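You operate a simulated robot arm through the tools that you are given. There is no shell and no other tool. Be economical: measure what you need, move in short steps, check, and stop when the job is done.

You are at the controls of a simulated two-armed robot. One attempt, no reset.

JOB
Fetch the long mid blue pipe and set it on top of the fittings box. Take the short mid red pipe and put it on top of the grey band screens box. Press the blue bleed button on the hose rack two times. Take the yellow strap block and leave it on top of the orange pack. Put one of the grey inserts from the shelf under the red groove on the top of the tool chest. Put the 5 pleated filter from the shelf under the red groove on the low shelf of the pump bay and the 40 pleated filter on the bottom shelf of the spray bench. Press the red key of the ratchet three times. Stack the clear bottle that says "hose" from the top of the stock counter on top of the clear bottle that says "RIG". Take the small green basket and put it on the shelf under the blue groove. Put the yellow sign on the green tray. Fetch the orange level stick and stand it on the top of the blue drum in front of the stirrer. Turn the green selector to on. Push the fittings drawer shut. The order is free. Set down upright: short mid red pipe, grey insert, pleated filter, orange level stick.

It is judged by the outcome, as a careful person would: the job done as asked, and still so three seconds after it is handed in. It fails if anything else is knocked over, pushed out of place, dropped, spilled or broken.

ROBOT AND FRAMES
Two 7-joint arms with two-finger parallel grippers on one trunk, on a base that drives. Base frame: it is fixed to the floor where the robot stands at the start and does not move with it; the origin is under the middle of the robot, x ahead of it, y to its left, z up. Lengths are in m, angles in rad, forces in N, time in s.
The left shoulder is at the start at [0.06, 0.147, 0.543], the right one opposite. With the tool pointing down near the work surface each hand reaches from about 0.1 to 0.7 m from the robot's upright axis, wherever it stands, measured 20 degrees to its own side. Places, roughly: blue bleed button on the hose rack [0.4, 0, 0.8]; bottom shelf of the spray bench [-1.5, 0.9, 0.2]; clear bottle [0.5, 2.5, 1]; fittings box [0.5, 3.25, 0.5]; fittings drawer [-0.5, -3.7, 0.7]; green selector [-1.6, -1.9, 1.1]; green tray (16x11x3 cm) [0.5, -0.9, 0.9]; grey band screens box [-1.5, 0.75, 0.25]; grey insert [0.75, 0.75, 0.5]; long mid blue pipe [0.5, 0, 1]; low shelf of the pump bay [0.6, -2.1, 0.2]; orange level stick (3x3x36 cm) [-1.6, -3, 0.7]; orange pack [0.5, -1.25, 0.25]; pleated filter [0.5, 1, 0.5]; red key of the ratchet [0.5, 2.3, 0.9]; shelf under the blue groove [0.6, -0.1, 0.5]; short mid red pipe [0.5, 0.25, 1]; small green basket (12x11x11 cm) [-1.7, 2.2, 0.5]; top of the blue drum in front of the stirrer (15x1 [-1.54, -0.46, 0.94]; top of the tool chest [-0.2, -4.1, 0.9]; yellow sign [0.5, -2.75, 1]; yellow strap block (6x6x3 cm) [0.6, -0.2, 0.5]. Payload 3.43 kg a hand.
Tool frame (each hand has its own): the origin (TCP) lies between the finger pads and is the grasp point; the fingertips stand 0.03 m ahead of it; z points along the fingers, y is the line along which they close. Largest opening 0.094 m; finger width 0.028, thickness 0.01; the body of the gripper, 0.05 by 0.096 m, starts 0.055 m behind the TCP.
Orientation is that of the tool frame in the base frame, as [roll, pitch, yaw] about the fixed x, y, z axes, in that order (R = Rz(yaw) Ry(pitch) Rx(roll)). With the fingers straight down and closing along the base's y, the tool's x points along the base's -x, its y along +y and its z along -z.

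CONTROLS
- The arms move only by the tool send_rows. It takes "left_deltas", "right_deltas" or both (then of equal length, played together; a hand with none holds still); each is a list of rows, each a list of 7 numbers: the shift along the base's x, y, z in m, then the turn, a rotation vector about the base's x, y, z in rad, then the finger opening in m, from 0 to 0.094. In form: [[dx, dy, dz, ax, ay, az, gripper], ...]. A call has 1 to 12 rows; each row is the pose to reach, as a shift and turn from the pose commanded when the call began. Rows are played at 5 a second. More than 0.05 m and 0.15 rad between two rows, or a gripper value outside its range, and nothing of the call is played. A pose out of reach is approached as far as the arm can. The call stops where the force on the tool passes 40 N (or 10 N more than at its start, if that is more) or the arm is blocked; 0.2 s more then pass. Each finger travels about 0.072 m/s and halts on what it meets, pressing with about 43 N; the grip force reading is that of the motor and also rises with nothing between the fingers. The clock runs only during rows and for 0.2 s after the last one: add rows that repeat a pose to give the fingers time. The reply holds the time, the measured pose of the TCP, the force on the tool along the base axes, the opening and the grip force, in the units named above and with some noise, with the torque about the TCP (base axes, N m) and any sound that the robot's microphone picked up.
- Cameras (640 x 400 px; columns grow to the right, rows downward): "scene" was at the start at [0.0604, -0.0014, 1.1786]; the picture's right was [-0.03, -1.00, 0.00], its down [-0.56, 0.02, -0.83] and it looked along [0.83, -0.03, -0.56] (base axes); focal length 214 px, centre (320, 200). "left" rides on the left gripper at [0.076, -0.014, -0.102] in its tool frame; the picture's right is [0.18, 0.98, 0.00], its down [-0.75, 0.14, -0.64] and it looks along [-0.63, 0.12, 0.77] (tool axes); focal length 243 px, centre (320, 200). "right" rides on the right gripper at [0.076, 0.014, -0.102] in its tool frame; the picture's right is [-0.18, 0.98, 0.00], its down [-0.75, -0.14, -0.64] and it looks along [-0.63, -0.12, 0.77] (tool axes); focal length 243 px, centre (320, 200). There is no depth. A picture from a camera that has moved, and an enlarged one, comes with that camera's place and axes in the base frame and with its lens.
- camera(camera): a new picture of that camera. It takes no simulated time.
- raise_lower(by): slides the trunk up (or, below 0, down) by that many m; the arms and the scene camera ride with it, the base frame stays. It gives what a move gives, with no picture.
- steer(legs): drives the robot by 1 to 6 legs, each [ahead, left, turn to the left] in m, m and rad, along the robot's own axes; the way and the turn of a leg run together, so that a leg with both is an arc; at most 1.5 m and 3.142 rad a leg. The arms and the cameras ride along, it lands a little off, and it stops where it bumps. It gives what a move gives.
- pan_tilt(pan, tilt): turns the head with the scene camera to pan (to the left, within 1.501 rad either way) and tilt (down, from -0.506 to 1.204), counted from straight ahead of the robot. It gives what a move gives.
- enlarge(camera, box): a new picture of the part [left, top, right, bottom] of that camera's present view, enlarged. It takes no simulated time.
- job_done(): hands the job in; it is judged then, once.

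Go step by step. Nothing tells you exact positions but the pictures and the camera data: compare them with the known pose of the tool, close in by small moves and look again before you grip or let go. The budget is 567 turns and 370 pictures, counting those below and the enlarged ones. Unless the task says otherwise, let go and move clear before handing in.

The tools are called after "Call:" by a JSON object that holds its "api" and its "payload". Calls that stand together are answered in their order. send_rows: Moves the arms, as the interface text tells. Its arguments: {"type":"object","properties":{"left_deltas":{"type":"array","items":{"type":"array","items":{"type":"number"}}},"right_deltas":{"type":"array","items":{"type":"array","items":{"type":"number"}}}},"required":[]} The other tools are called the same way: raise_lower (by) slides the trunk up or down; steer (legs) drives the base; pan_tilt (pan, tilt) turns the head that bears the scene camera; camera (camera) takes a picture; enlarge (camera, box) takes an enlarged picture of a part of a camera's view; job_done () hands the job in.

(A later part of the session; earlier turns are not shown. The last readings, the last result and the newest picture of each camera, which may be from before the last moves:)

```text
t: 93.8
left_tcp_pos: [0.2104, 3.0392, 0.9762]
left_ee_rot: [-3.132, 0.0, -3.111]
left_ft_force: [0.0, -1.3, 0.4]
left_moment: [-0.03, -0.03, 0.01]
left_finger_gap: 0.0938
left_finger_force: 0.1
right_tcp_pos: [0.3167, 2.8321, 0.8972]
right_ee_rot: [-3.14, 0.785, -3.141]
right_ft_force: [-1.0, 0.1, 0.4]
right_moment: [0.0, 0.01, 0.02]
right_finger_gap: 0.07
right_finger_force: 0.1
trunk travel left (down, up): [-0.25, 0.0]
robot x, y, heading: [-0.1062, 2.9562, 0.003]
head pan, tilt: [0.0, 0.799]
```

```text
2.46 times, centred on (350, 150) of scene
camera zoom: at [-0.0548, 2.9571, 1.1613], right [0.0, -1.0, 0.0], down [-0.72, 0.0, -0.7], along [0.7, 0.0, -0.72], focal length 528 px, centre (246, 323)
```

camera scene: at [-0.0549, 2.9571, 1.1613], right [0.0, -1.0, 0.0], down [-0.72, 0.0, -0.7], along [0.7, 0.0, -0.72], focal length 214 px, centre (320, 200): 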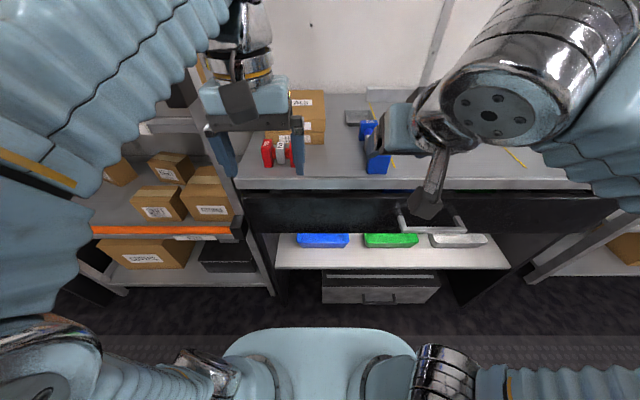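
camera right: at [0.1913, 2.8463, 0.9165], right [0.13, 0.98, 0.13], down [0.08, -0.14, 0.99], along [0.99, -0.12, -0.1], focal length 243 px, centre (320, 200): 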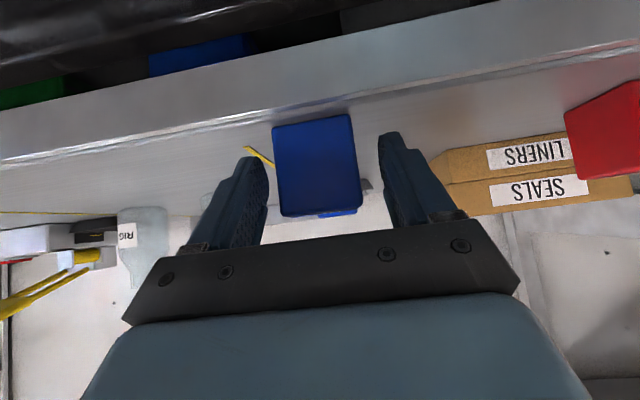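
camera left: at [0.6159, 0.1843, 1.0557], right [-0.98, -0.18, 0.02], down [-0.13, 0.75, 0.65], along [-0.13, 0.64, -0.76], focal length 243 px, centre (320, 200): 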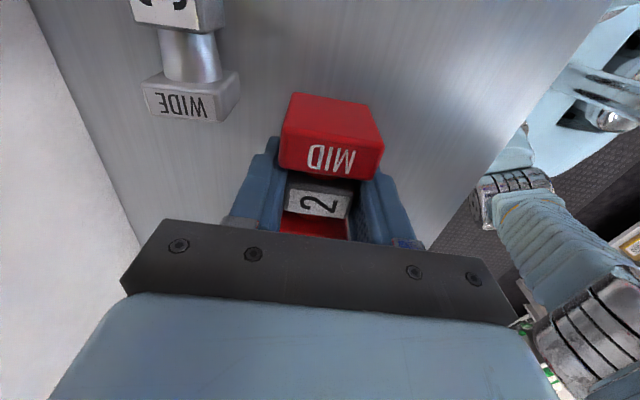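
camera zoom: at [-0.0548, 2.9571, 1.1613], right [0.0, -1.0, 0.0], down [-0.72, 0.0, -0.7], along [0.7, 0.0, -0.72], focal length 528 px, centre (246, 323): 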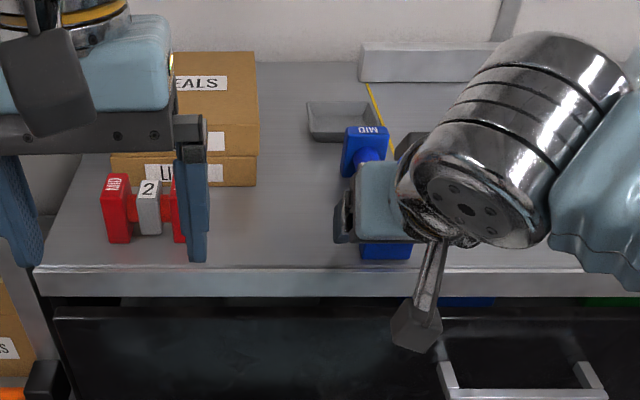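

Call:
{"api": "send_rows", "payload": {"right_deltas": [[0.004, 0, 0, 0, 0, 0, 0.06], [0.004, 0, 0, 0, 0, 0, 0.045], [0.004, 0, 0, 0, 0, 0, 0.02], [0.004, 0, 0, 0, 0, 0, 0.02], [0.004, 0, 0, 0, 0, 0, 0.02], [0.004, 0, 0.03, 0, 0, 0, 0.02], [0.004, 0, 0.06, 0, 0, 0, 0.02]]}}

Call:
{"api": "enlarge", "payload": {"camera": "scene", "box": [220, 80, 480, 220]}}

```text
t: 95.4
left_tcp_pos: [0.2097, 3.0389, 0.9756]
left_ee_rot: [-3.13, 0.0, -3.11]
left_ft_force: [0.3, -0.6, 0.2]
left_moment: [-0.01, -0.03, -0.02]
left_finger_gap: 0.094
left_finger_force: 0.1
right_tcp_pos: [0.3209, 2.8293, 0.9592]
right_ee_rot: [-3.139, 0.782, -3.139]
right_ft_force: [0.5, 0.3, -2.7]
right_moment: [0.0, 0.16, 0.02]
right_finger_gap: 0.0481
right_finger_force: 43.2
trunk travel left (down, up): [-0.25, 0.0]
robot x, y, heading: [-0.1087, 2.9545, 0.002]
head pan, tilt: [0.0, 0.799]
```

```text
2.46 times, centred on (350, 150) of scene
camera zoom: at [-0.0547, 2.957, 1.1613], right [0.0, -1.0, 0.0], down [-0.72, 0.0, -0.7], along [0.7, 0.0, -0.72], focal length 528 px, centre (246, 323)
```

zoom: 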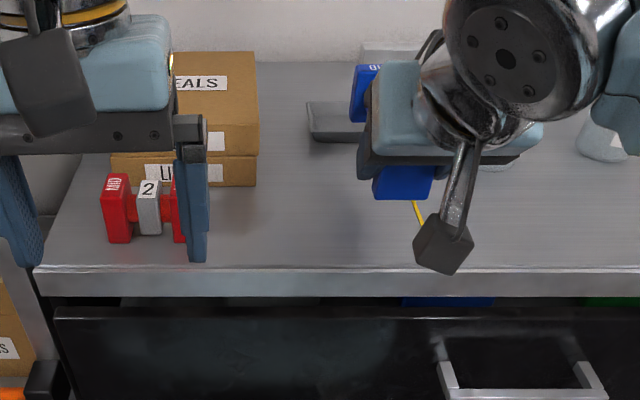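

Blue is held level. Now the left tilts for red's end-to-end grip.

Call:
{"api": "send_rows", "payload": {"left_deltas": [[0, 0, 0, 0, -0.14, -0.01, 0.094], [0.01, 0.002, 0, 0, -0.28, -0.02, 0.094], [0.02, 0.004, 0, 0, -0.42, -0.03, 0.094], [0.03, 0.006, 0, 0, -0.56, -0.03, 0.094], [0.04, 0.006, 0, 0, -0.7, -0.03, 0.094], [0.05, 0.006, 0, 0, -0.785, -0.03, 0.094], [0.05, 0.006, 0, 0, -0.785, -0.03, 0.094]]}}

Call:
{"api": "camera", "payload": {"camera": "left"}}

```text
t: 97.0
left_tcp_pos: [0.2591, 3.0456, 0.9765]
left_ee_rot: [-3.117, 0.789, -3.137]
left_ft_force: [-0.1, -0.5, 0.3]
left_moment: [0.0, 0.01, -0.01]
left_finger_gap: 0.0938
left_finger_force: 0.1
right_tcp_pos: [0.3217, 2.8303, 0.9598]
right_ee_rot: [-3.141, 0.783, -3.141]
right_ft_force: [-0.5, 0.2, -2.9]
right_moment: [-0.03, 0.18, -0.01]
right_finger_gap: 0.0481
right_finger_force: 43.0
trunk travel left (down, up): [-0.25, 0.0]
robot x, y, heading: [-0.1056, 2.9595, 0.003]
head pan, tilt: [0.0, 0.799]
```

```text
307 pictures are left
camera left: at [0.132, 3.033, 0.9966], right [-0.12, 0.98, -0.15], down [0.08, 0.16, 0.98], along [0.99, 0.1, -0.1], focal length 243 px, centre (320, 200)
```

left: 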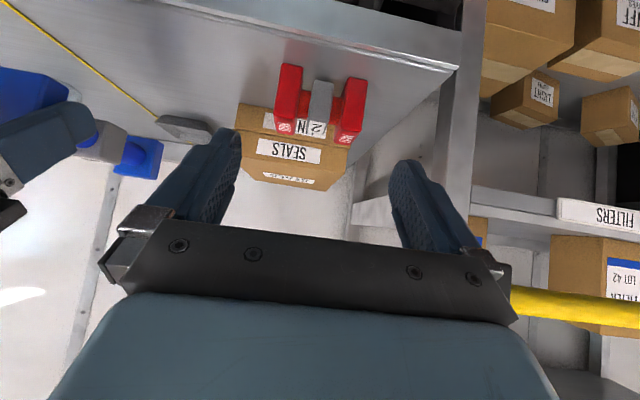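

Red lies centred in view; approach along the 45° line.

Call:
{"api": "send_rows", "payload": {"left_deltas": [[0.03, 0, -0.025, 0.0175, 0, 0.0175, 0.094], [0.055, 0, -0.045, 0.0175, 0, 0.0175, 0.094], [0.075, 0, -0.063, 0.0175, 0, 0.0175, 0.094], [0.093, 0, -0.079, 0.0175, 0, 0.0175, 0.094], [0.093, 0, -0.079, 0.0175, 0, 0.0175, 0.094]]}}

Call:
{"api": "camera", "payload": {"camera": "left"}}

Call:
{"api": "enlarge", "payload": {"camera": "scene", "box": [200, 80, 400, 220]}}

```text
t: 98.2
left_tcp_pos: [0.3532, 3.046, 0.8976]
left_ee_rot: [-3.139, 0.786, -3.138]
left_ft_force: [0.3, 1.0, 0.0]
left_moment: [0.04, -0.02, -0.01]
left_finger_gap: 0.0936
left_finger_force: 0.0
right_tcp_pos: [0.3218, 2.8292, 0.958]
right_ee_rot: [3.14, 0.782, -3.139]
right_ft_force: [-0.2, 0.3, -3.1]
right_moment: [0.01, 0.2, 0.02]
right_finger_gap: 0.048
right_finger_force: 43.2
trunk travel left (down, up): [-0.25, 0.0]
robot x, y, heading: [-0.1115, 2.959, -0.0]
head pan, tilt: [0.0, 0.799]
```

```text
306 pictures are left
camera left: at [0.2257, 3.0304, 0.9174], right [-0.14, 0.98, -0.13], down [0.08, 0.14, 0.99], along [0.99, 0.12, -0.1], focal length 243 px, centre (320, 200)
```

left: 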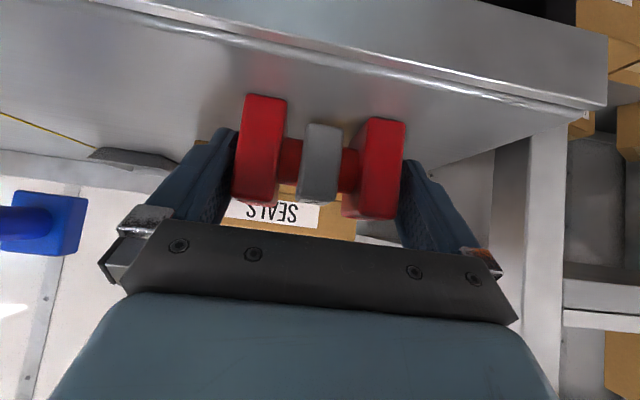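

```text
2.86 times, centred on (300, 150) of scene
camera zoom: at [-0.0546, 2.957, 1.1613], right [0.0, -1.0, 0.0], down [-0.72, 0.0, -0.7], along [0.7, 0.0, -0.72], focal length 613 px, centre (377, 343)
```

zoom: 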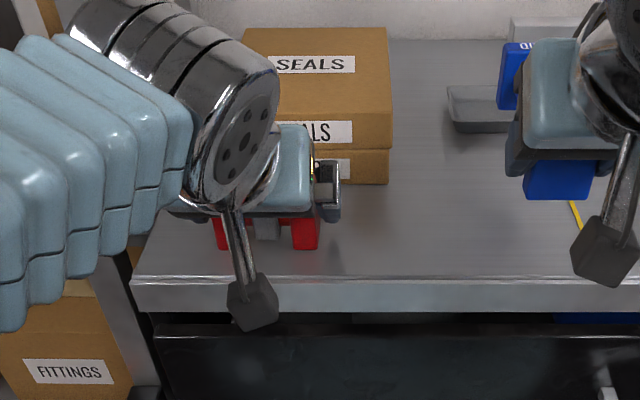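

Red sits between the open fingers with its ends free. Grip and lift.

Call:
{"api": "send_rows", "payload": {"left_deltas": [[0, 0, 0, 0, 0, 0, 0.085], [0, 0, 0, 0, 0, 0, 0.07], [0, 0, 0, 0, 0, 0, 0.06], [0, 0, 0, 0, 0, 0, 0.06], [0, 0, 0.03, 0, 0, 0, 0.06], [0, 0, 0.06, 0, 0, 0, 0.06], [-0.03, 0, 0.08, 0, 0, 0, 0.06]]}}

Call:
{"api": "camera", "payload": {"camera": "left"}}

```text
t: 99.8
left_tcp_pos: [0.3206, 3.0442, 0.9788]
left_ee_rot: [3.141, 0.785, -3.136]
left_ft_force: [0.0, 0.1, -1.8]
left_moment: [-0.03, 0.05, 0.01]
left_finger_gap: 0.084
left_finger_force: 43.0
right_tcp_pos: [0.3222, 2.8308, 0.9588]
right_ee_rot: [3.141, 0.784, -3.14]
right_ft_force: [0.0, -0.7, -2.2]
right_moment: [0.01, 0.21, 0.04]
right_finger_gap: 0.0479
right_finger_force: 43.1
trunk travel left (down, up): [-0.25, 0.0]
robot x, y, heading: [-0.1111, 2.9574, -0.001]
head pan, tilt: [0.0, 0.799]
```

```text
304 pictures are left
camera left: at [0.1934, 3.0297, 0.999], right [-0.14, 0.98, -0.13], down [0.08, 0.14, 0.99], along [0.99, 0.12, -0.1], focal length 243 px, centre (320, 200)
```

left: 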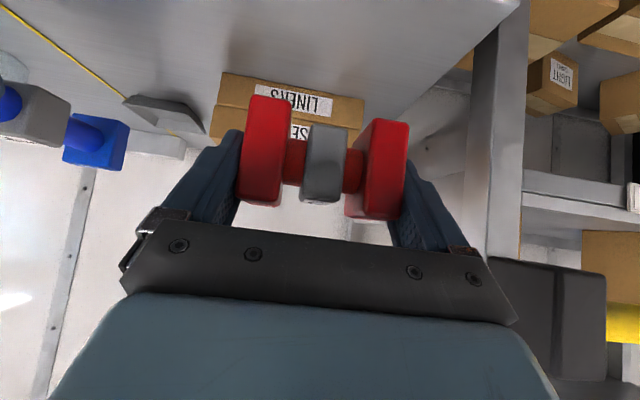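

Both regrasped. I back off and shift left to face the fittings box.

Call:
{"api": "steer", "payload": {"legs": [[-0.3, 0, 0], [0, 0.5, 0]]}}

Call:
{"api": "camera", "payload": {"camera": "scene"}}

```text
t: 104.4
left_tcp_pos: [0.0216, 3.5416, 0.9779]
left_ee_rot: [-3.141, 0.786, -3.141]
left_ft_force: [0.6, 0.1, -1.3]
left_moment: [0.04, 0.0, 0.02]
left_finger_gap: 0.0838
left_finger_force: 43.4
right_tcp_pos: [0.0216, 3.325, 0.9577]
right_ee_rot: [3.141, 0.783, 3.138]
right_ft_force: [-0.3, 0.0, -3.0]
right_moment: [-0.03, 0.15, 0.0]
right_finger_gap: 0.048
right_finger_force: 42.9
trunk travel left (down, up): [-0.25, 0.0]
robot x, y, heading: [-0.4061, 3.4515, -0.004]
head pan, tilt: [0.0, 0.799]
```

```text
303 pictures are left
camera scene: at [-0.3536, 3.4534, 1.1613], right [0.0, -1.0, 0.0], down [-0.72, 0.0, -0.7], along [0.7, 0.0, -0.72], focal length 214 px, centre (320, 200)
```

scene: 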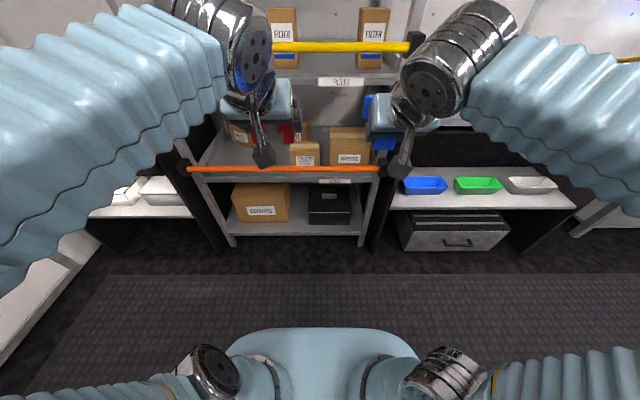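

Call:
{"api": "enlarge", "payload": {"camera": "scene", "box": [240, 60, 440, 200]}}

```text
2.86 times, centred on (340, 130) of scene
camera zoom: at [-0.3536, 3.4534, 1.1613], right [0.0, -1.0, 0.0], down [-0.72, 0.0, -0.7], along [0.7, 0.0, -0.72], focal length 613 px, centre (263, 400)
```

zoom: 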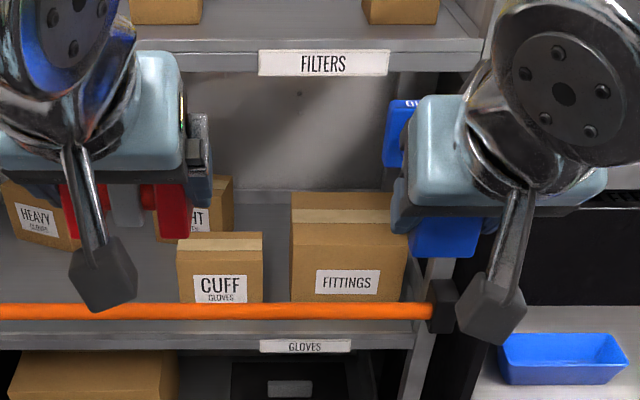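

Fittings box: x 0.45–0.62, y 3.22–3.41, top z≈0.66. I lower and retract both hands before driving in.

Call:
{"api": "send_rows", "payload": {"right_deltas": [[-0.02, 0, -0.035, 0, 0, 0, 0.02], [-0.04, 0, -0.07, 0, 0, 0, 0.02], [-0.06, 0, -0.105, 0, 0, 0, 0.02], [-0.08, 0, -0.14, 0, 0, 0, 0.02], [-0.1, 0, -0.175, 0, 0, 0, 0.02], [-0.1, 0, -0.21, 0, 0, 0, 0.02]], "left_deltas": [[-0.03, 0.01, -0.025, 0, 0, 0, 0.06], [-0.06, 0.02, -0.05, 0, 0, 0, 0.06], [-0.09, 0.03, -0.075, 0, 0, 0, 0.06], [-0.12, 0.04, -0.1, 0, 0, 0, 0.06], [-0.15, 0.05, -0.125, 0, 0, 0, 0.06], [-0.17, 0.06, -0.15, 0, 0, 0, 0.06]]}}

Call:
{"api": "steer", "payload": {"legs": [[0.3, 0, 0]]}}

Call:
{"api": "camera", "payload": {"camera": "scene"}}

Call:
{"api": "camera", "payload": {"camera": "right"}}

```text
t: 105.8
left_tcp_pos: [-0.1484, 3.6014, 0.8303]
left_ee_rot: [3.141, 0.784, -3.14]
left_ft_force: [-1.2, -0.6, -2.1]
left_moment: [0.0, -0.02, 0.03]
left_finger_gap: 0.0838
left_finger_force: 42.9
right_tcp_pos: [-0.071, 3.3293, 0.7588]
right_ee_rot: [-3.141, 0.782, 3.141]
right_ft_force: [-0.4, -0.1, -2.5]
right_moment: [0.0, 0.17, -0.02]
right_finger_gap: 0.0477
right_finger_force: 43.2
right hand out of reach, approached as far as the arm can: row 6
trunk travel left (down, up): [-0.25, 0.0]
robot x, y, heading: [-0.4078, 3.4501, -0.005]
head pan, tilt: [0.0, 0.799]
```

```text
t: 107.8
left_tcp_pos: [0.1515, 3.5991, 0.831]
left_ee_rot: [-3.141, 0.785, 3.14]
left_ft_force: [-0.7, 0.1, -1.0]
left_moment: [-0.01, 0.0, -0.01]
left_finger_gap: 0.0841
left_finger_force: 43.4
right_tcp_pos: [0.2283, 3.3277, 0.7581]
right_ee_rot: [-3.141, 0.781, 3.135]
right_ft_force: [0.1, 0.8, -2.4]
right_moment: [-0.01, 0.2, -0.01]
right_finger_gap: 0.048
right_finger_force: 42.7
trunk travel left (down, up): [-0.25, 0.0]
robot x, y, heading: [-0.1084, 3.4481, -0.005]
head pan, tilt: [0.0, 0.799]
```

```text
301 pictures are left
camera scene: at [-0.0542, 3.452, 1.1613], right [-0.01, -1.0, 0.0], down [-0.72, 0.0, -0.7], along [0.7, 0.0, -0.72], focal length 214 px, centre (320, 200)
```

scene: 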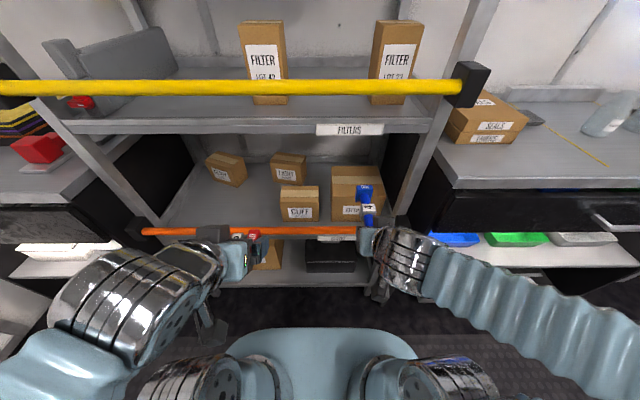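

```text
300 pictures are left
camera right: at [0.1019, 3.3436, 0.7787], right [0.14, 0.98, 0.13], down [0.08, -0.14, 0.99], along [0.99, -0.13, -0.1], focal length 243 px, centre (320, 200)
```

right: 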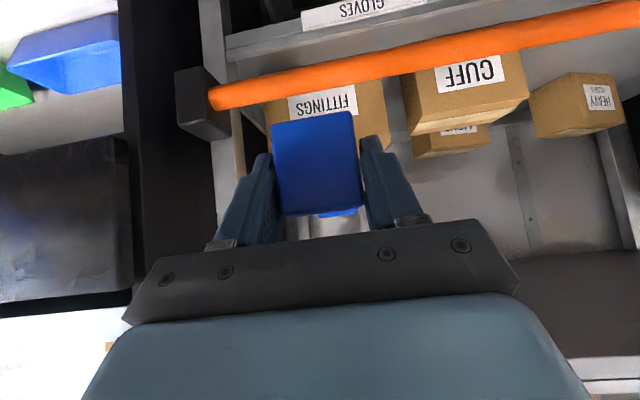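

I extend the arm (not the base) to bring the pipe over the box.

Call:
{"api": "send_rows", "payload": {"right_deltas": [[0.04, -0.002, -0.008, 0, 0, 0, 0.02], [0.08, -0.004, -0.016, 0, 0, 0, 0.02], [0.12, -0.006, -0.024, 0, 0, 0, 0.02], [0.16, -0.008, -0.03, 0, 0, 0, 0.02], [0.2, -0.008, -0.035, 0, 0, 0, 0.02], [0.235, -0.008, -0.038, 0, 0, 0, 0.02]]}}

Call:
{"api": "camera", "payload": {"camera": "scene"}}

Call:
{"api": "camera", "payload": {"camera": "right"}}

```text
t: 109.2
left_tcp_pos: [0.1513, 3.5989, 0.8307]
left_ee_rot: [3.141, 0.786, 3.139]
left_ft_force: [1.1, -0.4, -2.1]
left_moment: [-0.05, -0.02, 0.05]
left_finger_gap: 0.0839
left_finger_force: 42.7
right_tcp_pos: [0.4625, 3.3182, 0.7202]
right_ee_rot: [-3.14, 0.781, 3.135]
right_ft_force: [0.2, 0.6, -2.4]
right_moment: [-0.02, 0.15, 0.0]
right_finger_gap: 0.048
right_finger_force: 42.5
trunk travel left (down, up): [-0.25, 0.0]
robot x, y, heading: [-0.1066, 3.4496, -0.012]
head pan, tilt: [0.0, 0.799]
```

```text
299 pictures are left
camera scene: at [-0.0542, 3.452, 1.1613], right [-0.01, -1.0, 0.0], down [-0.72, 0.0, -0.7], along [0.7, 0.0, -0.72], focal length 214 px, centre (320, 200)
```

scene: 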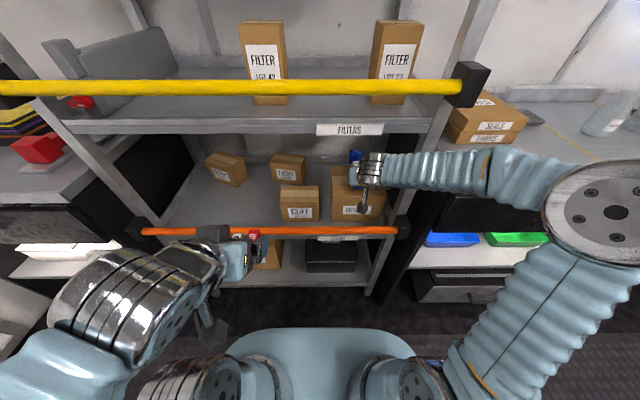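

```text
298 pictures are left
camera right: at [0.3357, 3.3352, 0.7407], right [0.14, 0.98, 0.13], down [0.08, -0.14, 0.99], along [0.99, -0.13, -0.1], focal length 243 px, centre (320, 200)
```

right: 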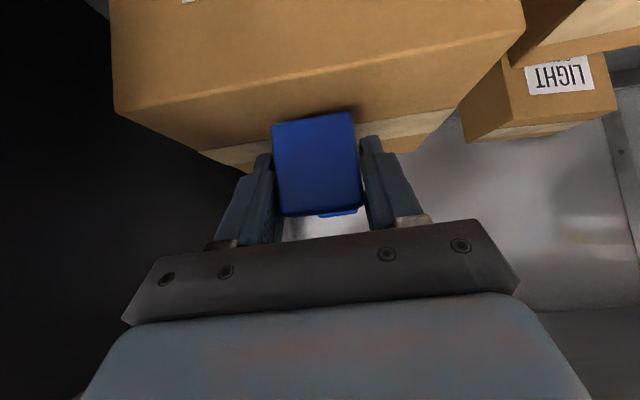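

Pipe is over the box. Lower gently to contact.

Call:
{"api": "send_rows", "payload": {"right_deltas": [[0.004, 0, -0.01, 0, 0, 0, 0.02], [0.004, 0, -0.016, 0, 0, 0, 0.02], [0.004, 0, -0.02, 0, 0, 0, 0.02], [0.004, 0, -0.023, 0, 0, 0, 0.02], [0.004, 0, -0.026, 0, 0, 0, 0.02]]}}

Call:
{"api": "camera", "payload": {"camera": "right"}}

```text
t: 109.8
left_tcp_pos: [0.1509, 3.5992, 0.8308]
left_ee_rot: [-3.141, 0.785, 3.138]
left_ft_force: [-0.1, 0.3, -1.8]
left_moment: [0.0, 0.02, 0.02]
left_finger_gap: 0.0838
left_finger_force: 43.5
right_tcp_pos: [0.4668, 3.3203, 0.7147]
right_ee_rot: [3.141, 0.8, 3.136]
right_ft_force: [1.8, 0.7, 16.4]
right_moment: [-0.04, 0.17, 0.03]
right_finger_gap: 0.0482
right_finger_force: 43.2
trunk travel left (down, up): [-0.25, 0.0]
robot x, y, heading: [-0.1103, 3.4479, -0.009]
head pan, tilt: [0.0, 0.799]
stopped in row 2 (right hand): the force on the tool passed its limit at 71 N (the readings are from after the stop); the commanded pose is now the measured one
```

```text
297 pictures are left
camera right: at [0.3421, 3.336, 0.7326], right [0.13, 0.98, 0.13], down [0.06, -0.14, 0.99], along [0.99, -0.12, -0.08], focal length 243 px, centre (320, 200)
```

right: 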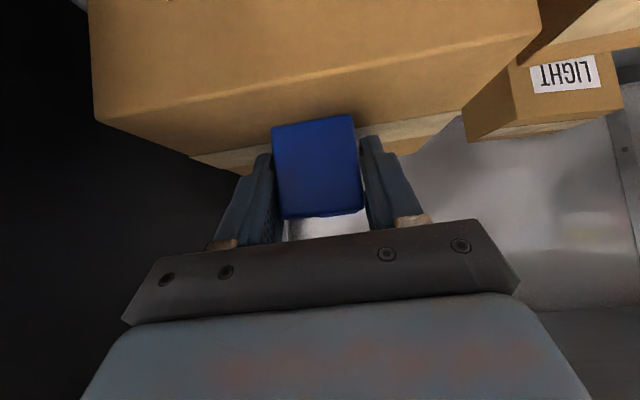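

Contact made at the box top. Release and back out along the tool axis.

Call:
{"api": "send_rows", "payload": {"right_deltas": [[0, 0, 0, 0, 0, 0, 0.055], [0, 0, 0, 0, 0, 0, 0.065], [0, 0, 0, 0, 0, 0, 0.07], [-0.02, 0, 0.02, 0, 0, 0, 0.07], [-0.045, 0, 0.04, 0, 0, 0, 0.07], [-0.08, 0, 0.05, 0, 0, 0, 0.07], [-0.12, 0, 0.05, 0, 0, 0, 0.07]]}}

Call:
{"api": "camera", "payload": {"camera": "right"}}

Call:
{"api": "enlarge", "payload": {"camera": "scene", "box": [240, 120, 440, 260]}}

```text
t: 111.4
left_tcp_pos: [0.1529, 3.5989, 0.831]
left_ee_rot: [3.141, 0.784, 3.14]
left_ft_force: [0.1, 0.4, -2.1]
left_moment: [-0.04, 0.04, 0.0]
left_finger_gap: 0.084
left_finger_force: 43.0
right_tcp_pos: [0.3482, 3.3191, 0.7614]
right_ee_rot: [3.14, 0.796, 3.134]
right_ft_force: [0.0, -0.3, -0.4]
right_moment: [0.01, 0.0, -0.02]
right_finger_gap: 0.07
right_finger_force: 0.1
trunk travel left (down, up): [-0.25, 0.0]
robot x, y, heading: [-0.11, 3.4469, -0.006]
head pan, tilt: [0.0, 0.799]
```

```text
296 pictures are left
camera right: at [0.2223, 3.3354, 0.7794], right [0.14, 0.98, 0.13], down [0.07, -0.14, 0.99], along [0.99, -0.13, -0.09], focal length 243 px, centre (320, 200)
```

right: 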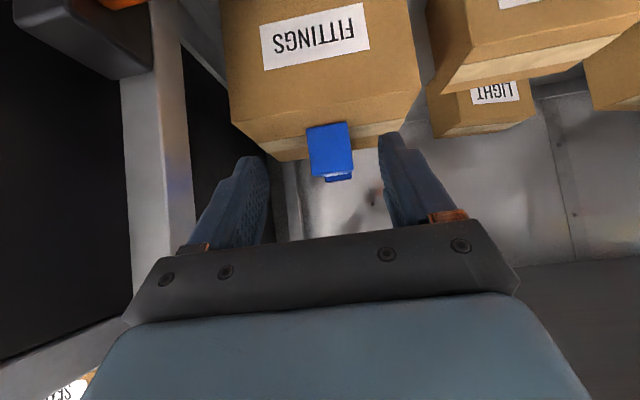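

```text
2.86 times, centred on (340, 190) of scene
camera zoom: at [-0.0539, 3.452, 1.1613], right [-0.01, -1.0, 0.0], down [-0.72, 0.0, -0.7], along [0.7, 0.0, -0.72], focal length 613 px, centre (263, 229)
```

zoom: 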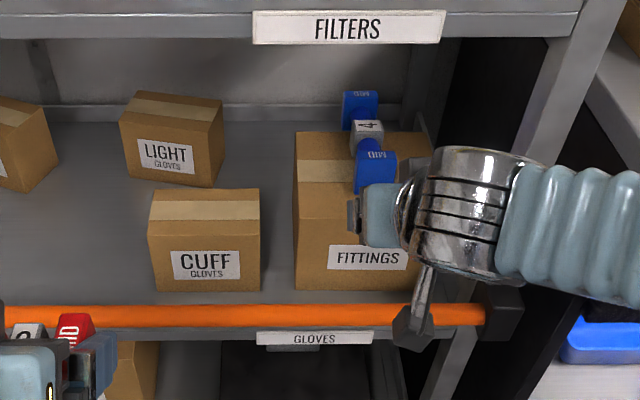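

Blue pipe rests on the fittings box. Now on to the bottles: I retract the right hand and move to face the counter's right part.

Call:
{"api": "send_rows", "payload": {"right_deltas": [[-0.04, 0, 0.02, 0, 0, 0, 0.094], [-0.08, 0, 0.05, 0, 0, 0, 0.094], [-0.1, 0, 0.09, 0, 0, 0, 0.094], [-0.1, 0, 0.13, 0, 0, 0, 0.094], [-0.1, 0, 0.17, 0, 0, 0, 0.094]]}}

Call:
{"api": "steer", "payload": {"legs": [[-0.3, 0, 0.006], [0, -0.85, 0]]}}

Call:
{"api": "pan_tilt", "payload": {"pan": 0.0, "tilt": 0.5}}

Call:
{"api": "camera", "payload": {"camera": "scene"}}

```text
t: 112.6
left_tcp_pos: [0.1523, 3.5986, 0.8302]
left_ee_rot: [-3.14, 0.786, 3.137]
left_ft_force: [-0.5, -0.1, -2.0]
left_moment: [0.02, 0.02, -0.02]
left_finger_gap: 0.0836
left_finger_force: 42.9
right_tcp_pos: [0.2478, 3.3198, 0.9334]
right_ee_rot: [-3.14, 0.793, 3.134]
right_ft_force: [-0.2, -0.1, -0.4]
right_moment: [-0.02, -0.03, 0.03]
right_finger_gap: 0.0939
right_finger_force: 0.2
trunk travel left (down, up): [-0.25, 0.0]
robot x, y, heading: [-0.1061, 3.452, -0.008]
head pan, tilt: [0.0, 0.799]
```

```text
t: 118.8
left_tcp_pos: [-0.152, 2.7404, 0.8296]
left_ee_rot: [3.141, 0.785, 3.138]
left_ft_force: [0.1, -0.6, -1.7]
left_moment: [0.0, 0.03, -0.01]
left_finger_gap: 0.084
left_finger_force: 42.9
right_tcp_pos: [-0.0563, 2.4611, 0.9337]
right_ee_rot: [3.141, 0.795, 3.134]
right_ft_force: [-0.1, -0.4, -0.4]
right_moment: [0.03, -0.01, 0.01]
right_finger_gap: 0.094
right_finger_force: 0.1
trunk travel left (down, up): [-0.25, 0.0]
robot x, y, heading: [-0.4122, 2.5936, -0.007]
head pan, tilt: [0.0, 0.799]
```

```text
t: 119.6
left_tcp_pos: [-0.1519, 2.7405, 0.8308]
left_ee_rot: [3.141, 0.786, 3.136]
left_ft_force: [-1.1, -0.7, -2.2]
left_moment: [0.0, 0.03, 0.0]
left_finger_gap: 0.0837
left_finger_force: 42.9
right_tcp_pos: [-0.0556, 2.4611, 0.9324]
right_ee_rot: [-3.141, 0.796, 3.132]
right_ft_force: [0.1, 0.1, -0.3]
right_moment: [0.03, 0.01, 0.0]
right_finger_gap: 0.0939
right_finger_force: 0.1
trunk travel left (down, up): [-0.25, 0.0]
robot x, y, heading: [-0.4086, 2.5924, -0.005]
head pan, tilt: [0.0, 0.499]
```

```text
294 pictures are left
camera scene: at [-0.3481, 2.5943, 1.1872], right [-0.01, -1.0, 0.0], down [-0.48, 0.0, -0.88], along [0.88, -0.01, -0.48], focal length 214 px, centre (320, 200)
```

scene: 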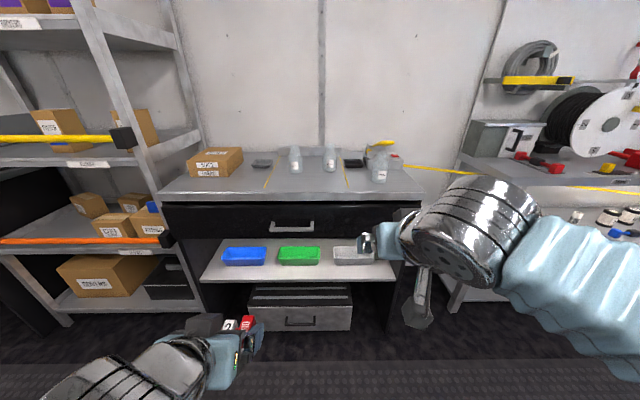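

Call:
{"api": "enlarge", "payload": {"camera": "scene", "box": [260, 120, 440, 220]}}

Call:
{"api": "camera", "payload": {"camera": "right"}}

```text
3.56 times, centred on (350, 170) of scene
camera zoom: at [-0.3481, 2.5943, 1.1872], right [-0.01, -1.0, 0.0], down [-0.48, 0.0, -0.88], along [0.88, -0.01, -0.48], focal length 763 px, centre (213, 307)
```

zoom: 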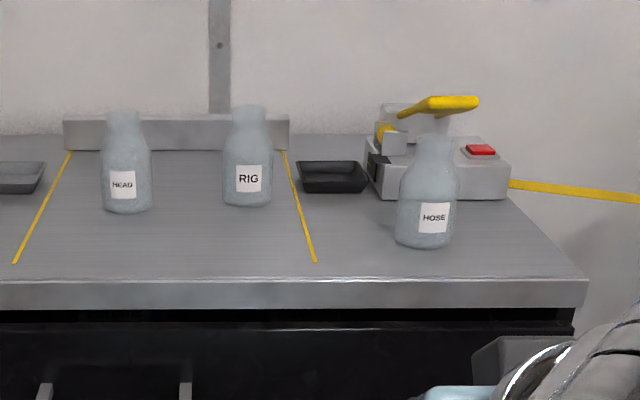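

```text
292 pictures are left
camera right: at [-0.1817, 2.4777, 0.9509], right [0.14, 0.98, 0.13], down [0.07, -0.14, 0.99], along [0.99, -0.13, -0.09], focal length 243 px, centre (320, 200)
```

right: 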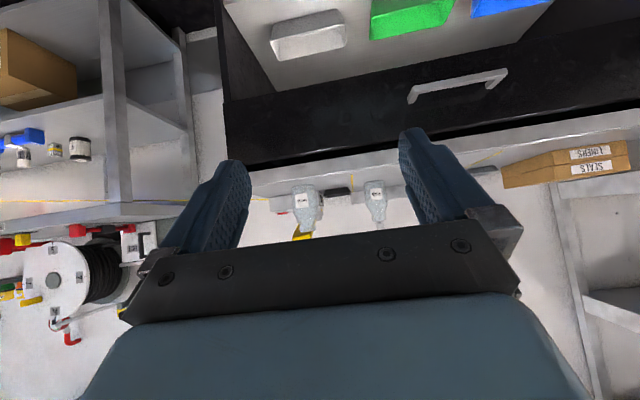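

HOSE bottle stands near (0.41, 2.355), RIG near (0.53, 2.545), tops z≈0.97. I drive in.

Call:
{"api": "steer", "payload": {"legs": [[0.3, 0, 0.006]]}}

Call:
{"api": "send_rows", "payload": {"right_deltas": [[0, -0.04, 0, 0, 0, 0, 0.094], [0, -0.08, -0.01, 0, 0, 0, 0.094], [0, -0.105, -0.02, 0, 0, 0, 0.094], [0, -0.105, -0.02, 0, 0, 0, 0.094]]}}

Call:
{"api": "camera", "payload": {"camera": "right"}}

Call:
{"api": "camera", "payload": {"camera": "scene"}}

```text
t: 121.7
left_tcp_pos: [0.1477, 2.7403, 0.8304]
left_ee_rot: [3.141, 0.784, -3.139]
left_ft_force: [-0.1, 0.0, -1.8]
left_moment: [0.0, 0.0, 0.01]
left_finger_gap: 0.0841
left_finger_force: 43.0
right_tcp_pos: [0.2454, 2.4616, 0.9322]
right_ee_rot: [3.142, 0.795, 3.138]
right_ft_force: [-0.2, -0.5, -0.6]
right_moment: [0.02, 0.02, -0.01]
right_finger_gap: 0.0939
right_finger_force: 0.0
trunk travel left (down, up): [-0.25, 0.0]
robot x, y, heading: [-0.1141, 2.5912, -0.008]
head pan, tilt: [0.0, 0.499]
```

```text
t: 122.7
left_tcp_pos: [0.1482, 2.7409, 0.83]
left_ee_rot: [-3.14, 0.785, 3.141]
left_ft_force: [-0.7, -0.5, -2.0]
left_moment: [0.0, 0.0, 0.0]
left_finger_gap: 0.0838
left_finger_force: 42.8
right_tcp_pos: [0.244, 2.3565, 0.9124]
right_ee_rot: [-3.139, 0.796, 3.137]
right_ft_force: [0.2, 1.0, -0.4]
right_moment: [0.01, 0.0, 0.0]
right_finger_gap: 0.0937
right_finger_force: 0.0
trunk travel left (down, up): [-0.25, 0.0]
robot x, y, heading: [-0.1124, 2.5928, -0.008]
head pan, tilt: [0.0, 0.499]
```

```text
291 pictures are left
camera right: at [0.119, 2.3721, 0.9305], right [0.13, 0.98, 0.13], down [0.07, -0.14, 0.99], along [0.99, -0.12, -0.09], focal length 243 px, centre (320, 200)
```

right: 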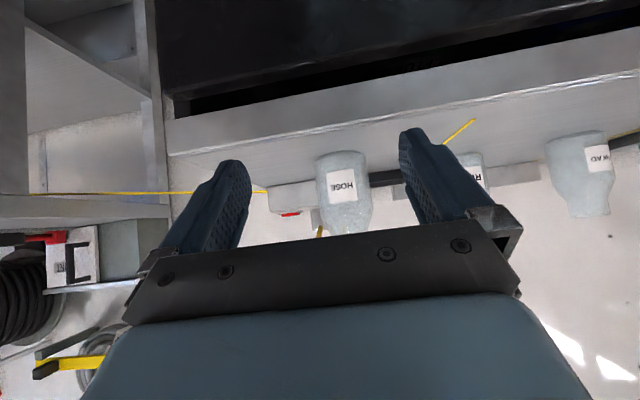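

```text
290 pictures are left
camera scene: at [-0.0473, 2.5929, 1.1873], right [0.0, -1.0, 0.0], down [-0.48, 0.0, -0.88], along [0.88, 0.0, -0.48], focal length 214 px, centre (320, 200)
```

scene: 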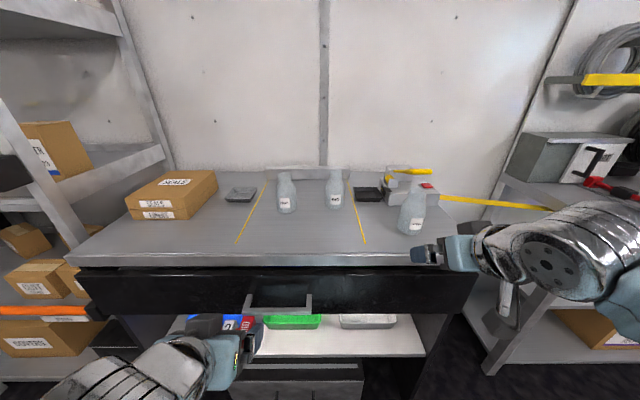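

Bottle y≈2.366. I flatten the tool slightly so the palm clears the neck, then advance with open fingers.

Call:
{"api": "send_rows", "payload": {"right_deltas": [[0, 0.01, 0, 0, -0.1, 0, 0.094], [0.03, 0.01, -0.003, 0, -0.2, 0, 0.094], [0.07, 0.01, -0.006, 0, -0.2, 0, 0.094], [0.11, 0.01, -0.007, 0, -0.2, 0, 0.094], [0.14, 0.01, -0.007, 0, -0.2, 0, 0.094], [0.155, 0.01, -0.007, 0, -0.2, 0, 0.094], [0.155, 0.01, -0.007, 0, -0.2, 0, 0.094]]}}

Call:
{"api": "camera", "payload": {"camera": "right"}}

Call:
{"api": "enlarge", "payload": {"camera": "scene", "box": [320, 140, 500, 280]}}

```text
t: 124.3
left_tcp_pos: [0.148, 2.7411, 0.8309]
left_ee_rot: [-3.14, 0.784, -3.14]
left_ft_force: [1.1, -0.1, -2.4]
left_moment: [0.01, 0.02, 0.02]
left_finger_gap: 0.0839
left_finger_force: 42.8
right_tcp_pos: [0.4026, 2.3654, 0.9055]
right_ee_rot: [-3.141, 0.995, 3.137]
right_ft_force: [0.1, 0.0, 0.5]
right_moment: [0.0, 0.01, -0.01]
right_finger_gap: 0.0941
right_finger_force: 0.0
trunk travel left (down, up): [-0.25, 0.0]
robot x, y, heading: [-0.1095, 2.5925, -0.007]
head pan, tilt: [0.0, 0.499]
```

```text
289 pictures are left
camera right: at [0.2751, 2.3812, 0.8982], right [0.1, 0.98, 0.16], down [-0.13, -0.14, 0.98], along [0.99, -0.12, 0.11], focal length 243 px, centre (320, 200)
```

right: 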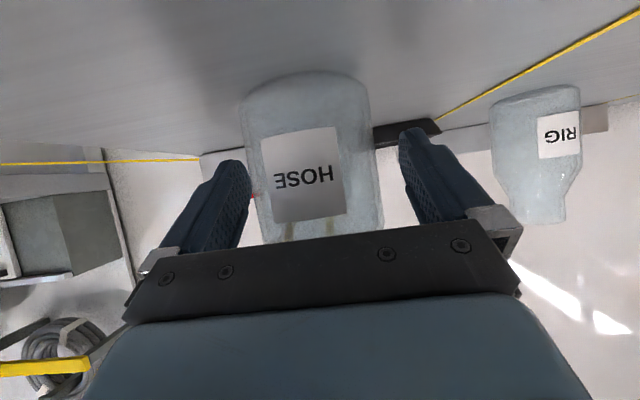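

```text
2.86 times, centred on (410, 210) of scene
camera zoom: at [-0.0472, 2.5929, 1.1873], right [0.0, -1.0, 0.0], down [-0.48, 0.0, -0.88], along [0.88, 0.0, -0.48], focal length 613 px, centre (63, 171)
```

zoom: 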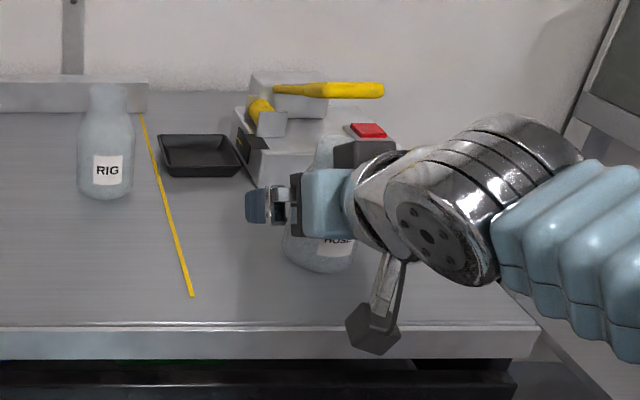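

Call:
{"api": "send_rows", "payload": {"right_deltas": [[0, -0.003, 0, 0, 0, 0, 0.08], [0, -0.003, 0, 0, 0, 0, 0.07], [0, -0.003, 0, 0, 0, 0, 0.055], [0, -0.003, 0, 0, 0, 0, 0.055], [0, -0.003, 0.02, 0, 0, 0, 0.055], [0, -0.003, 0.05, 0, 0, 0, 0.055], [0, -0.003, 0.08, 0, 0, 0, 0.055]]}}

Call:
{"api": "camera", "payload": {"camera": "right"}}

```text
t: 125.9
left_tcp_pos: [0.1479, 2.7403, 0.8312]
left_ee_rot: [3.14, 0.786, -3.141]
left_ft_force: [-0.4, 0.1, -2.3]
left_moment: [0.0, 0.0, -0.01]
left_finger_gap: 0.0838
left_finger_force: 42.7
right_tcp_pos: [0.4007, 2.3634, 0.9858]
right_ee_rot: [3.14, 0.995, 3.136]
right_ft_force: [-0.2, -0.1, -0.5]
right_moment: [-0.02, -0.01, 0.02]
right_finger_gap: 0.0632
right_finger_force: 43.2
trunk travel left (down, up): [-0.25, 0.0]
robot x, y, heading: [-0.1082, 2.5914, -0.001]
head pan, tilt: [0.0, 0.499]
```

```text
287 pictures are left
camera right: at [0.2742, 2.3786, 0.9792], right [0.1, 0.98, 0.15], down [-0.13, -0.14, 0.98], along [0.99, -0.12, 0.11], focal length 243 px, centre (320, 200)
```

right: 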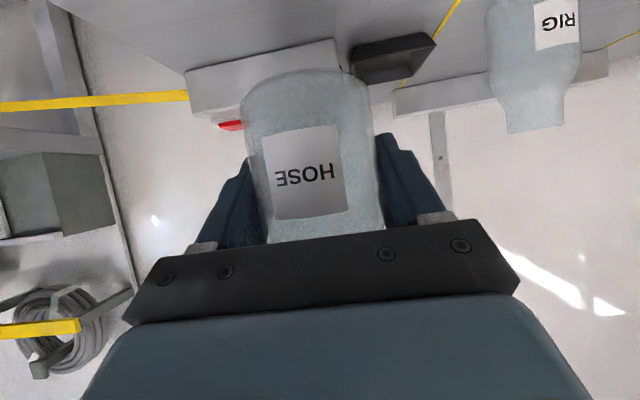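

Held. I raise the bottle (and the left hand clear of the counter edge), then move nearer.

Call:
{"api": "send_rows", "payload": {"right_deltas": [[0, 0.02, 0.02, 0, 0, 0, 0.055], [0, 0.06, 0.04, 0, 0, 0, 0.055], [0, 0.1, 0.055, 0, 0, 0, 0.055], [0, 0.14, 0.06, 0, 0, 0, 0.055], [0, 0.17, 0.06, 0, 0, 0, 0.055], [0, 0.19, 0.06, 0, 0, 0, 0.055]], "left_deltas": [[-0.02, 0, 0.03, 0, 0, 0, 0.06], [-0.03, 0.02, 0.06, 0, 0, 0, 0.06], [-0.04, 0.04, 0.09, 0, 0, 0, 0.06], [-0.04, 0.06, 0.12, 0, 0, 0, 0.06], [-0.04, 0.07, 0.13, 0, 0, 0, 0.06], [-0.04, 0.08, 0.13, 0, 0, 0, 0.06]]}}

Call:
{"api": "steer", "payload": {"legs": [[0.1, 0, 0]]}}

Call:
{"api": "camera", "payload": {"camera": "right"}}

Call:
{"api": "camera", "payload": {"camera": "scene"}}

```text
t: 127.3
left_tcp_pos: [0.1076, 2.8216, 0.9604]
left_ee_rot: [3.142, 0.787, 3.14]
left_ft_force: [-0.9, -0.7, -2.0]
left_moment: [0.0, -0.02, 0.03]
left_finger_gap: 0.0839
left_finger_force: 43.1
right_tcp_pos: [0.4017, 2.5532, 1.0463]
right_ee_rot: [3.141, 0.997, 3.135]
right_ft_force: [0.3, -0.8, -0.9]
right_moment: [0.0, -0.02, 0.01]
right_finger_gap: 0.0634
right_finger_force: 43.1
trunk travel left (down, up): [-0.25, 0.0]
robot x, y, heading: [-0.1109, 2.5943, -0.008]
head pan, tilt: [0.0, 0.499]
```

```text
t: 128.4
left_tcp_pos: [0.2092, 2.8215, 0.9594]
left_ee_rot: [-3.141, 0.786, -3.138]
left_ft_force: [0.7, -0.4, -1.6]
left_moment: [-0.03, -0.03, 0.02]
left_finger_gap: 0.0838
left_finger_force: 43.1
right_tcp_pos: [0.5013, 2.5548, 1.0466]
right_ee_rot: [3.141, 0.995, 3.138]
right_ft_force: [-0.4, 0.2, 0.4]
right_moment: [0.03, 0.0, 0.01]
right_finger_gap: 0.0633
right_finger_force: 42.7
trunk travel left (down, up): [-0.25, 0.0]
robot x, y, heading: [-0.008, 2.5909, 0.001]
head pan, tilt: [0.0, 0.499]
```

```text
286 pictures are left
camera right: at [0.3747, 2.5694, 1.0389], right [0.1, 0.98, 0.16], down [-0.13, -0.14, 0.98], along [0.99, -0.12, 0.11], focal length 243 px, centre (320, 200)
```

right: 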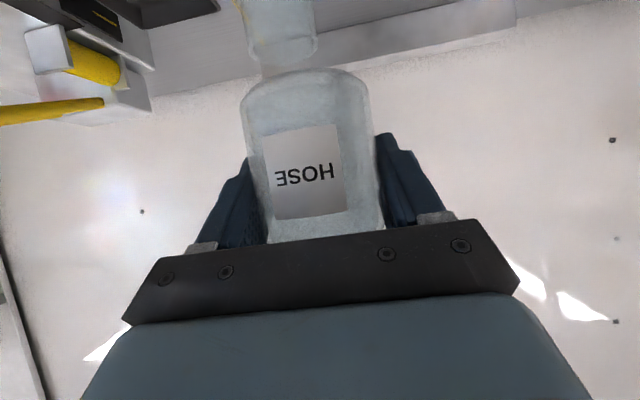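

```text
285 pictures are left
camera scene: at [0.053, 2.5928, 1.1873], right [0.0, -1.0, 0.0], down [-0.48, 0.0, -0.88], along [0.88, 0.0, -0.48], focal length 214 px, centre (320, 200)
```

scene: 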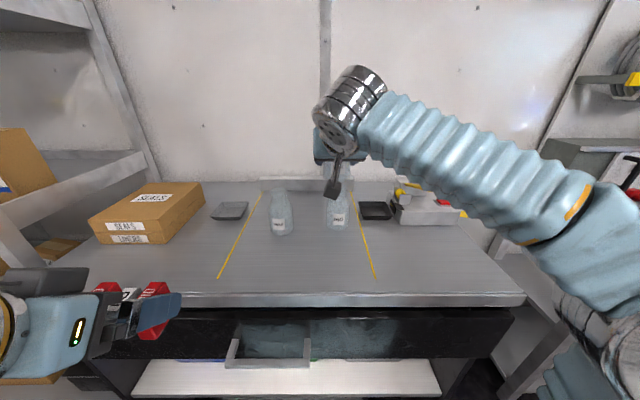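

Call:
{"api": "enlarge", "payload": {"camera": "scene", "box": [250, 130, 410, 250]}}

Call:
{"api": "enlarge", "payload": {"camera": "right", "box": [200, 0, 400, 125]}}

```text
3.33 times, centred on (330, 190) of scene
camera zoom: at [0.053, 2.5928, 1.1873], right [0.0, -1.0, 0.0], down [-0.48, 0.0, -0.88], along [0.88, 0.0, -0.48], focal length 715 px, centre (287, 233)
```

zoom: 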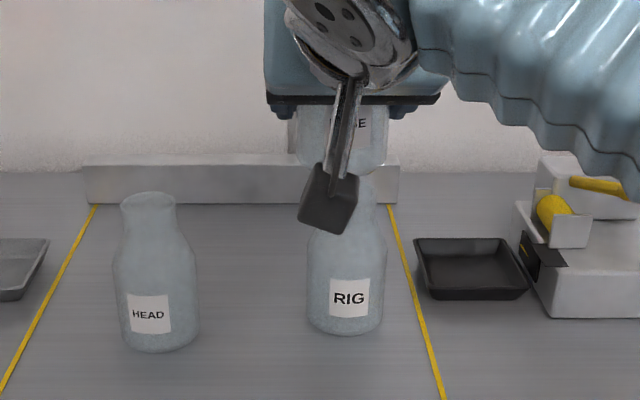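

```text
3.20 times, centred on (300, 62) of right
camera zoom: at [0.3747, 2.5694, 1.0389], right [0.1, 0.98, 0.16], down [-0.13, -0.14, 0.98], along [0.99, -0.12, 0.11], focal length 776 px, centre (384, 640)
```

zoom: 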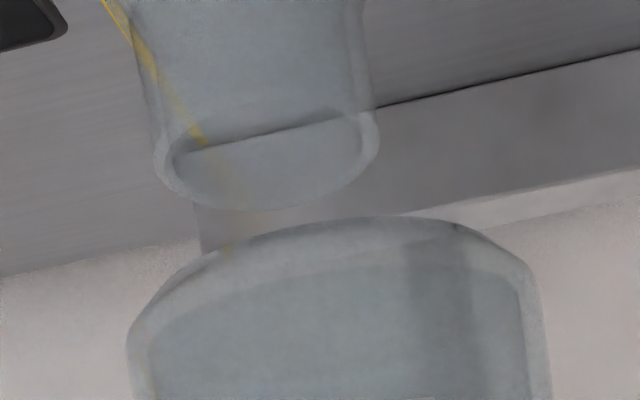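

RIG's centre is about (0.520, 2.547). I line up the held bottle over it and lower in small steps.

Call:
{"api": "send_rows", "payload": {"right_deltas": [[0.008, -0.004, 0, 0, 0, 0, 0.055], [0.015, -0.008, 0, 0, 0, 0, 0.055], [0.015, -0.008, -0.012, 0, 0, 0, 0.055], [0.015, -0.008, -0.022, 0, 0, 0, 0.055], [0.015, -0.008, -0.022, 0, 0, 0, 0.055]]}}

Call:
{"api": "enlarge", "payload": {"camera": "right", "box": [200, 0, 400, 125]}}

Call:
{"api": "enlarge", "payload": {"camera": "scene", "box": [250, 130, 410, 250]}}

```text
t: 129.6
left_tcp_pos: [0.2086, 2.8207, 0.9603]
left_ee_rot: [3.14, 0.784, -3.14]
left_ft_force: [0.8, 1.4, -1.6]
left_moment: [0.0, 0.01, -0.01]
left_finger_gap: 0.0838
left_finger_force: 43.5
right_tcp_pos: [0.516, 2.5463, 1.025]
right_ee_rot: [3.139, 0.995, 3.14]
right_ft_force: [0.0, 0.6, -0.6]
right_moment: [0.01, -0.05, 0.0]
right_finger_gap: 0.0629
right_finger_force: 43.2
trunk travel left (down, up): [-0.25, 0.0]
robot x, y, heading: [-0.0079, 2.5931, -0.002]
head pan, tilt: [0.0, 0.499]
```

```text
3.20 times, centred on (300, 62) of right
camera zoom: at [0.3888, 2.5617, 1.0164], right [0.1, 0.98, 0.16], down [-0.13, -0.14, 0.98], along [0.99, -0.12, 0.11], focal length 776 px, centre (384, 640)
```

zoom: 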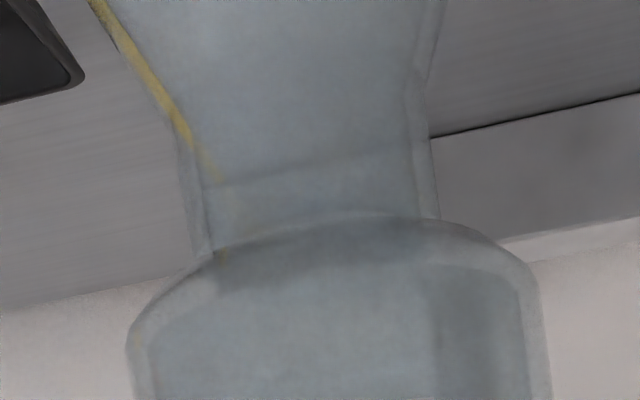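

```text
3.33 times, centred on (330, 190) of scene
camera zoom: at [0.0532, 2.5928, 1.1873], right [0.0, -1.0, 0.0], down [-0.48, 0.0, -0.88], along [0.88, 0.0, -0.48], focal length 715 px, centre (287, 233)
```

zoom: 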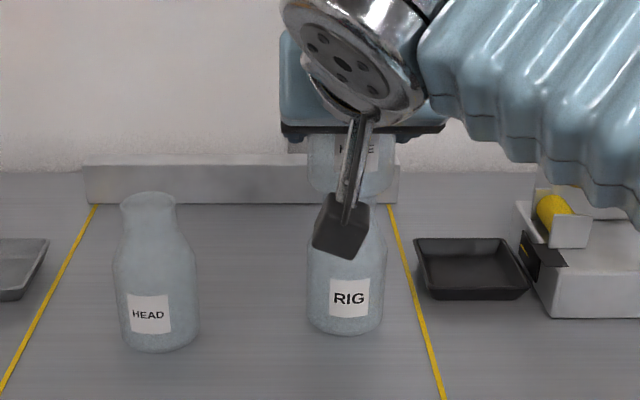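

Aligned within millimetres. Continue lowering to contact.

Call:
{"api": "send_rows", "payload": {"right_deltas": [[0, -0.002, -0.004, 0, 0, 0, 0.055], [0, -0.002, -0.007, 0, 0, 0, 0.055], [0, -0.002, -0.009, 0, 0, 0, 0.055], [0, -0.002, -0.011, 0, 0, 0, 0.055]]}}

Call:
{"api": "enlarge", "payload": {"camera": "right", "box": [200, 0, 400, 125]}}

```text
t: 130.6
left_tcp_pos: [0.2089, 2.8212, 0.9604]
left_ee_rot: [-3.141, 0.787, -3.14]
left_ft_force: [-0.8, 0.8, -1.8]
left_moment: [0.02, 0.02, -0.03]
left_finger_gap: 0.0841
left_finger_force: 42.9
right_tcp_pos: [0.5155, 2.5445, 1.0169]
right_ee_rot: [3.137, 1.002, 3.134]
right_ft_force: [1.2, -1.4, 22.2]
right_moment: [-0.16, 0.21, -0.02]
right_finger_gap: 0.0632
right_finger_force: 42.8
trunk travel left (down, up): [-0.25, 0.0]
robot x, y, heading: [-0.0107, 2.5852, -0.002]
head pan, tilt: [0.0, 0.499]
```

```text
3.20 times, centred on (300, 62) of right
camera zoom: at [0.3887, 2.5587, 1.008], right [0.1, 0.98, 0.16], down [-0.14, -0.14, 0.98], along [0.99, -0.12, 0.12], focal length 776 px, centre (384, 640)
```

zoom: 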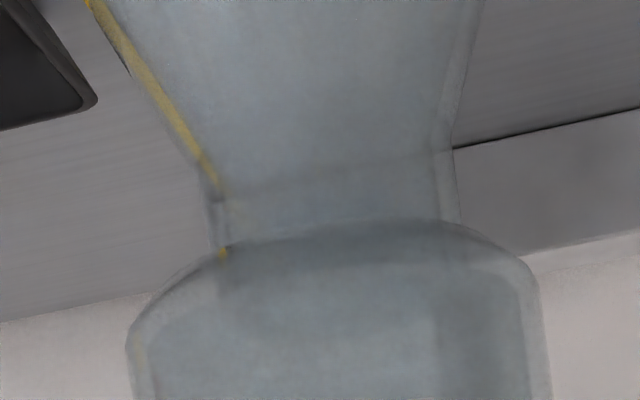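

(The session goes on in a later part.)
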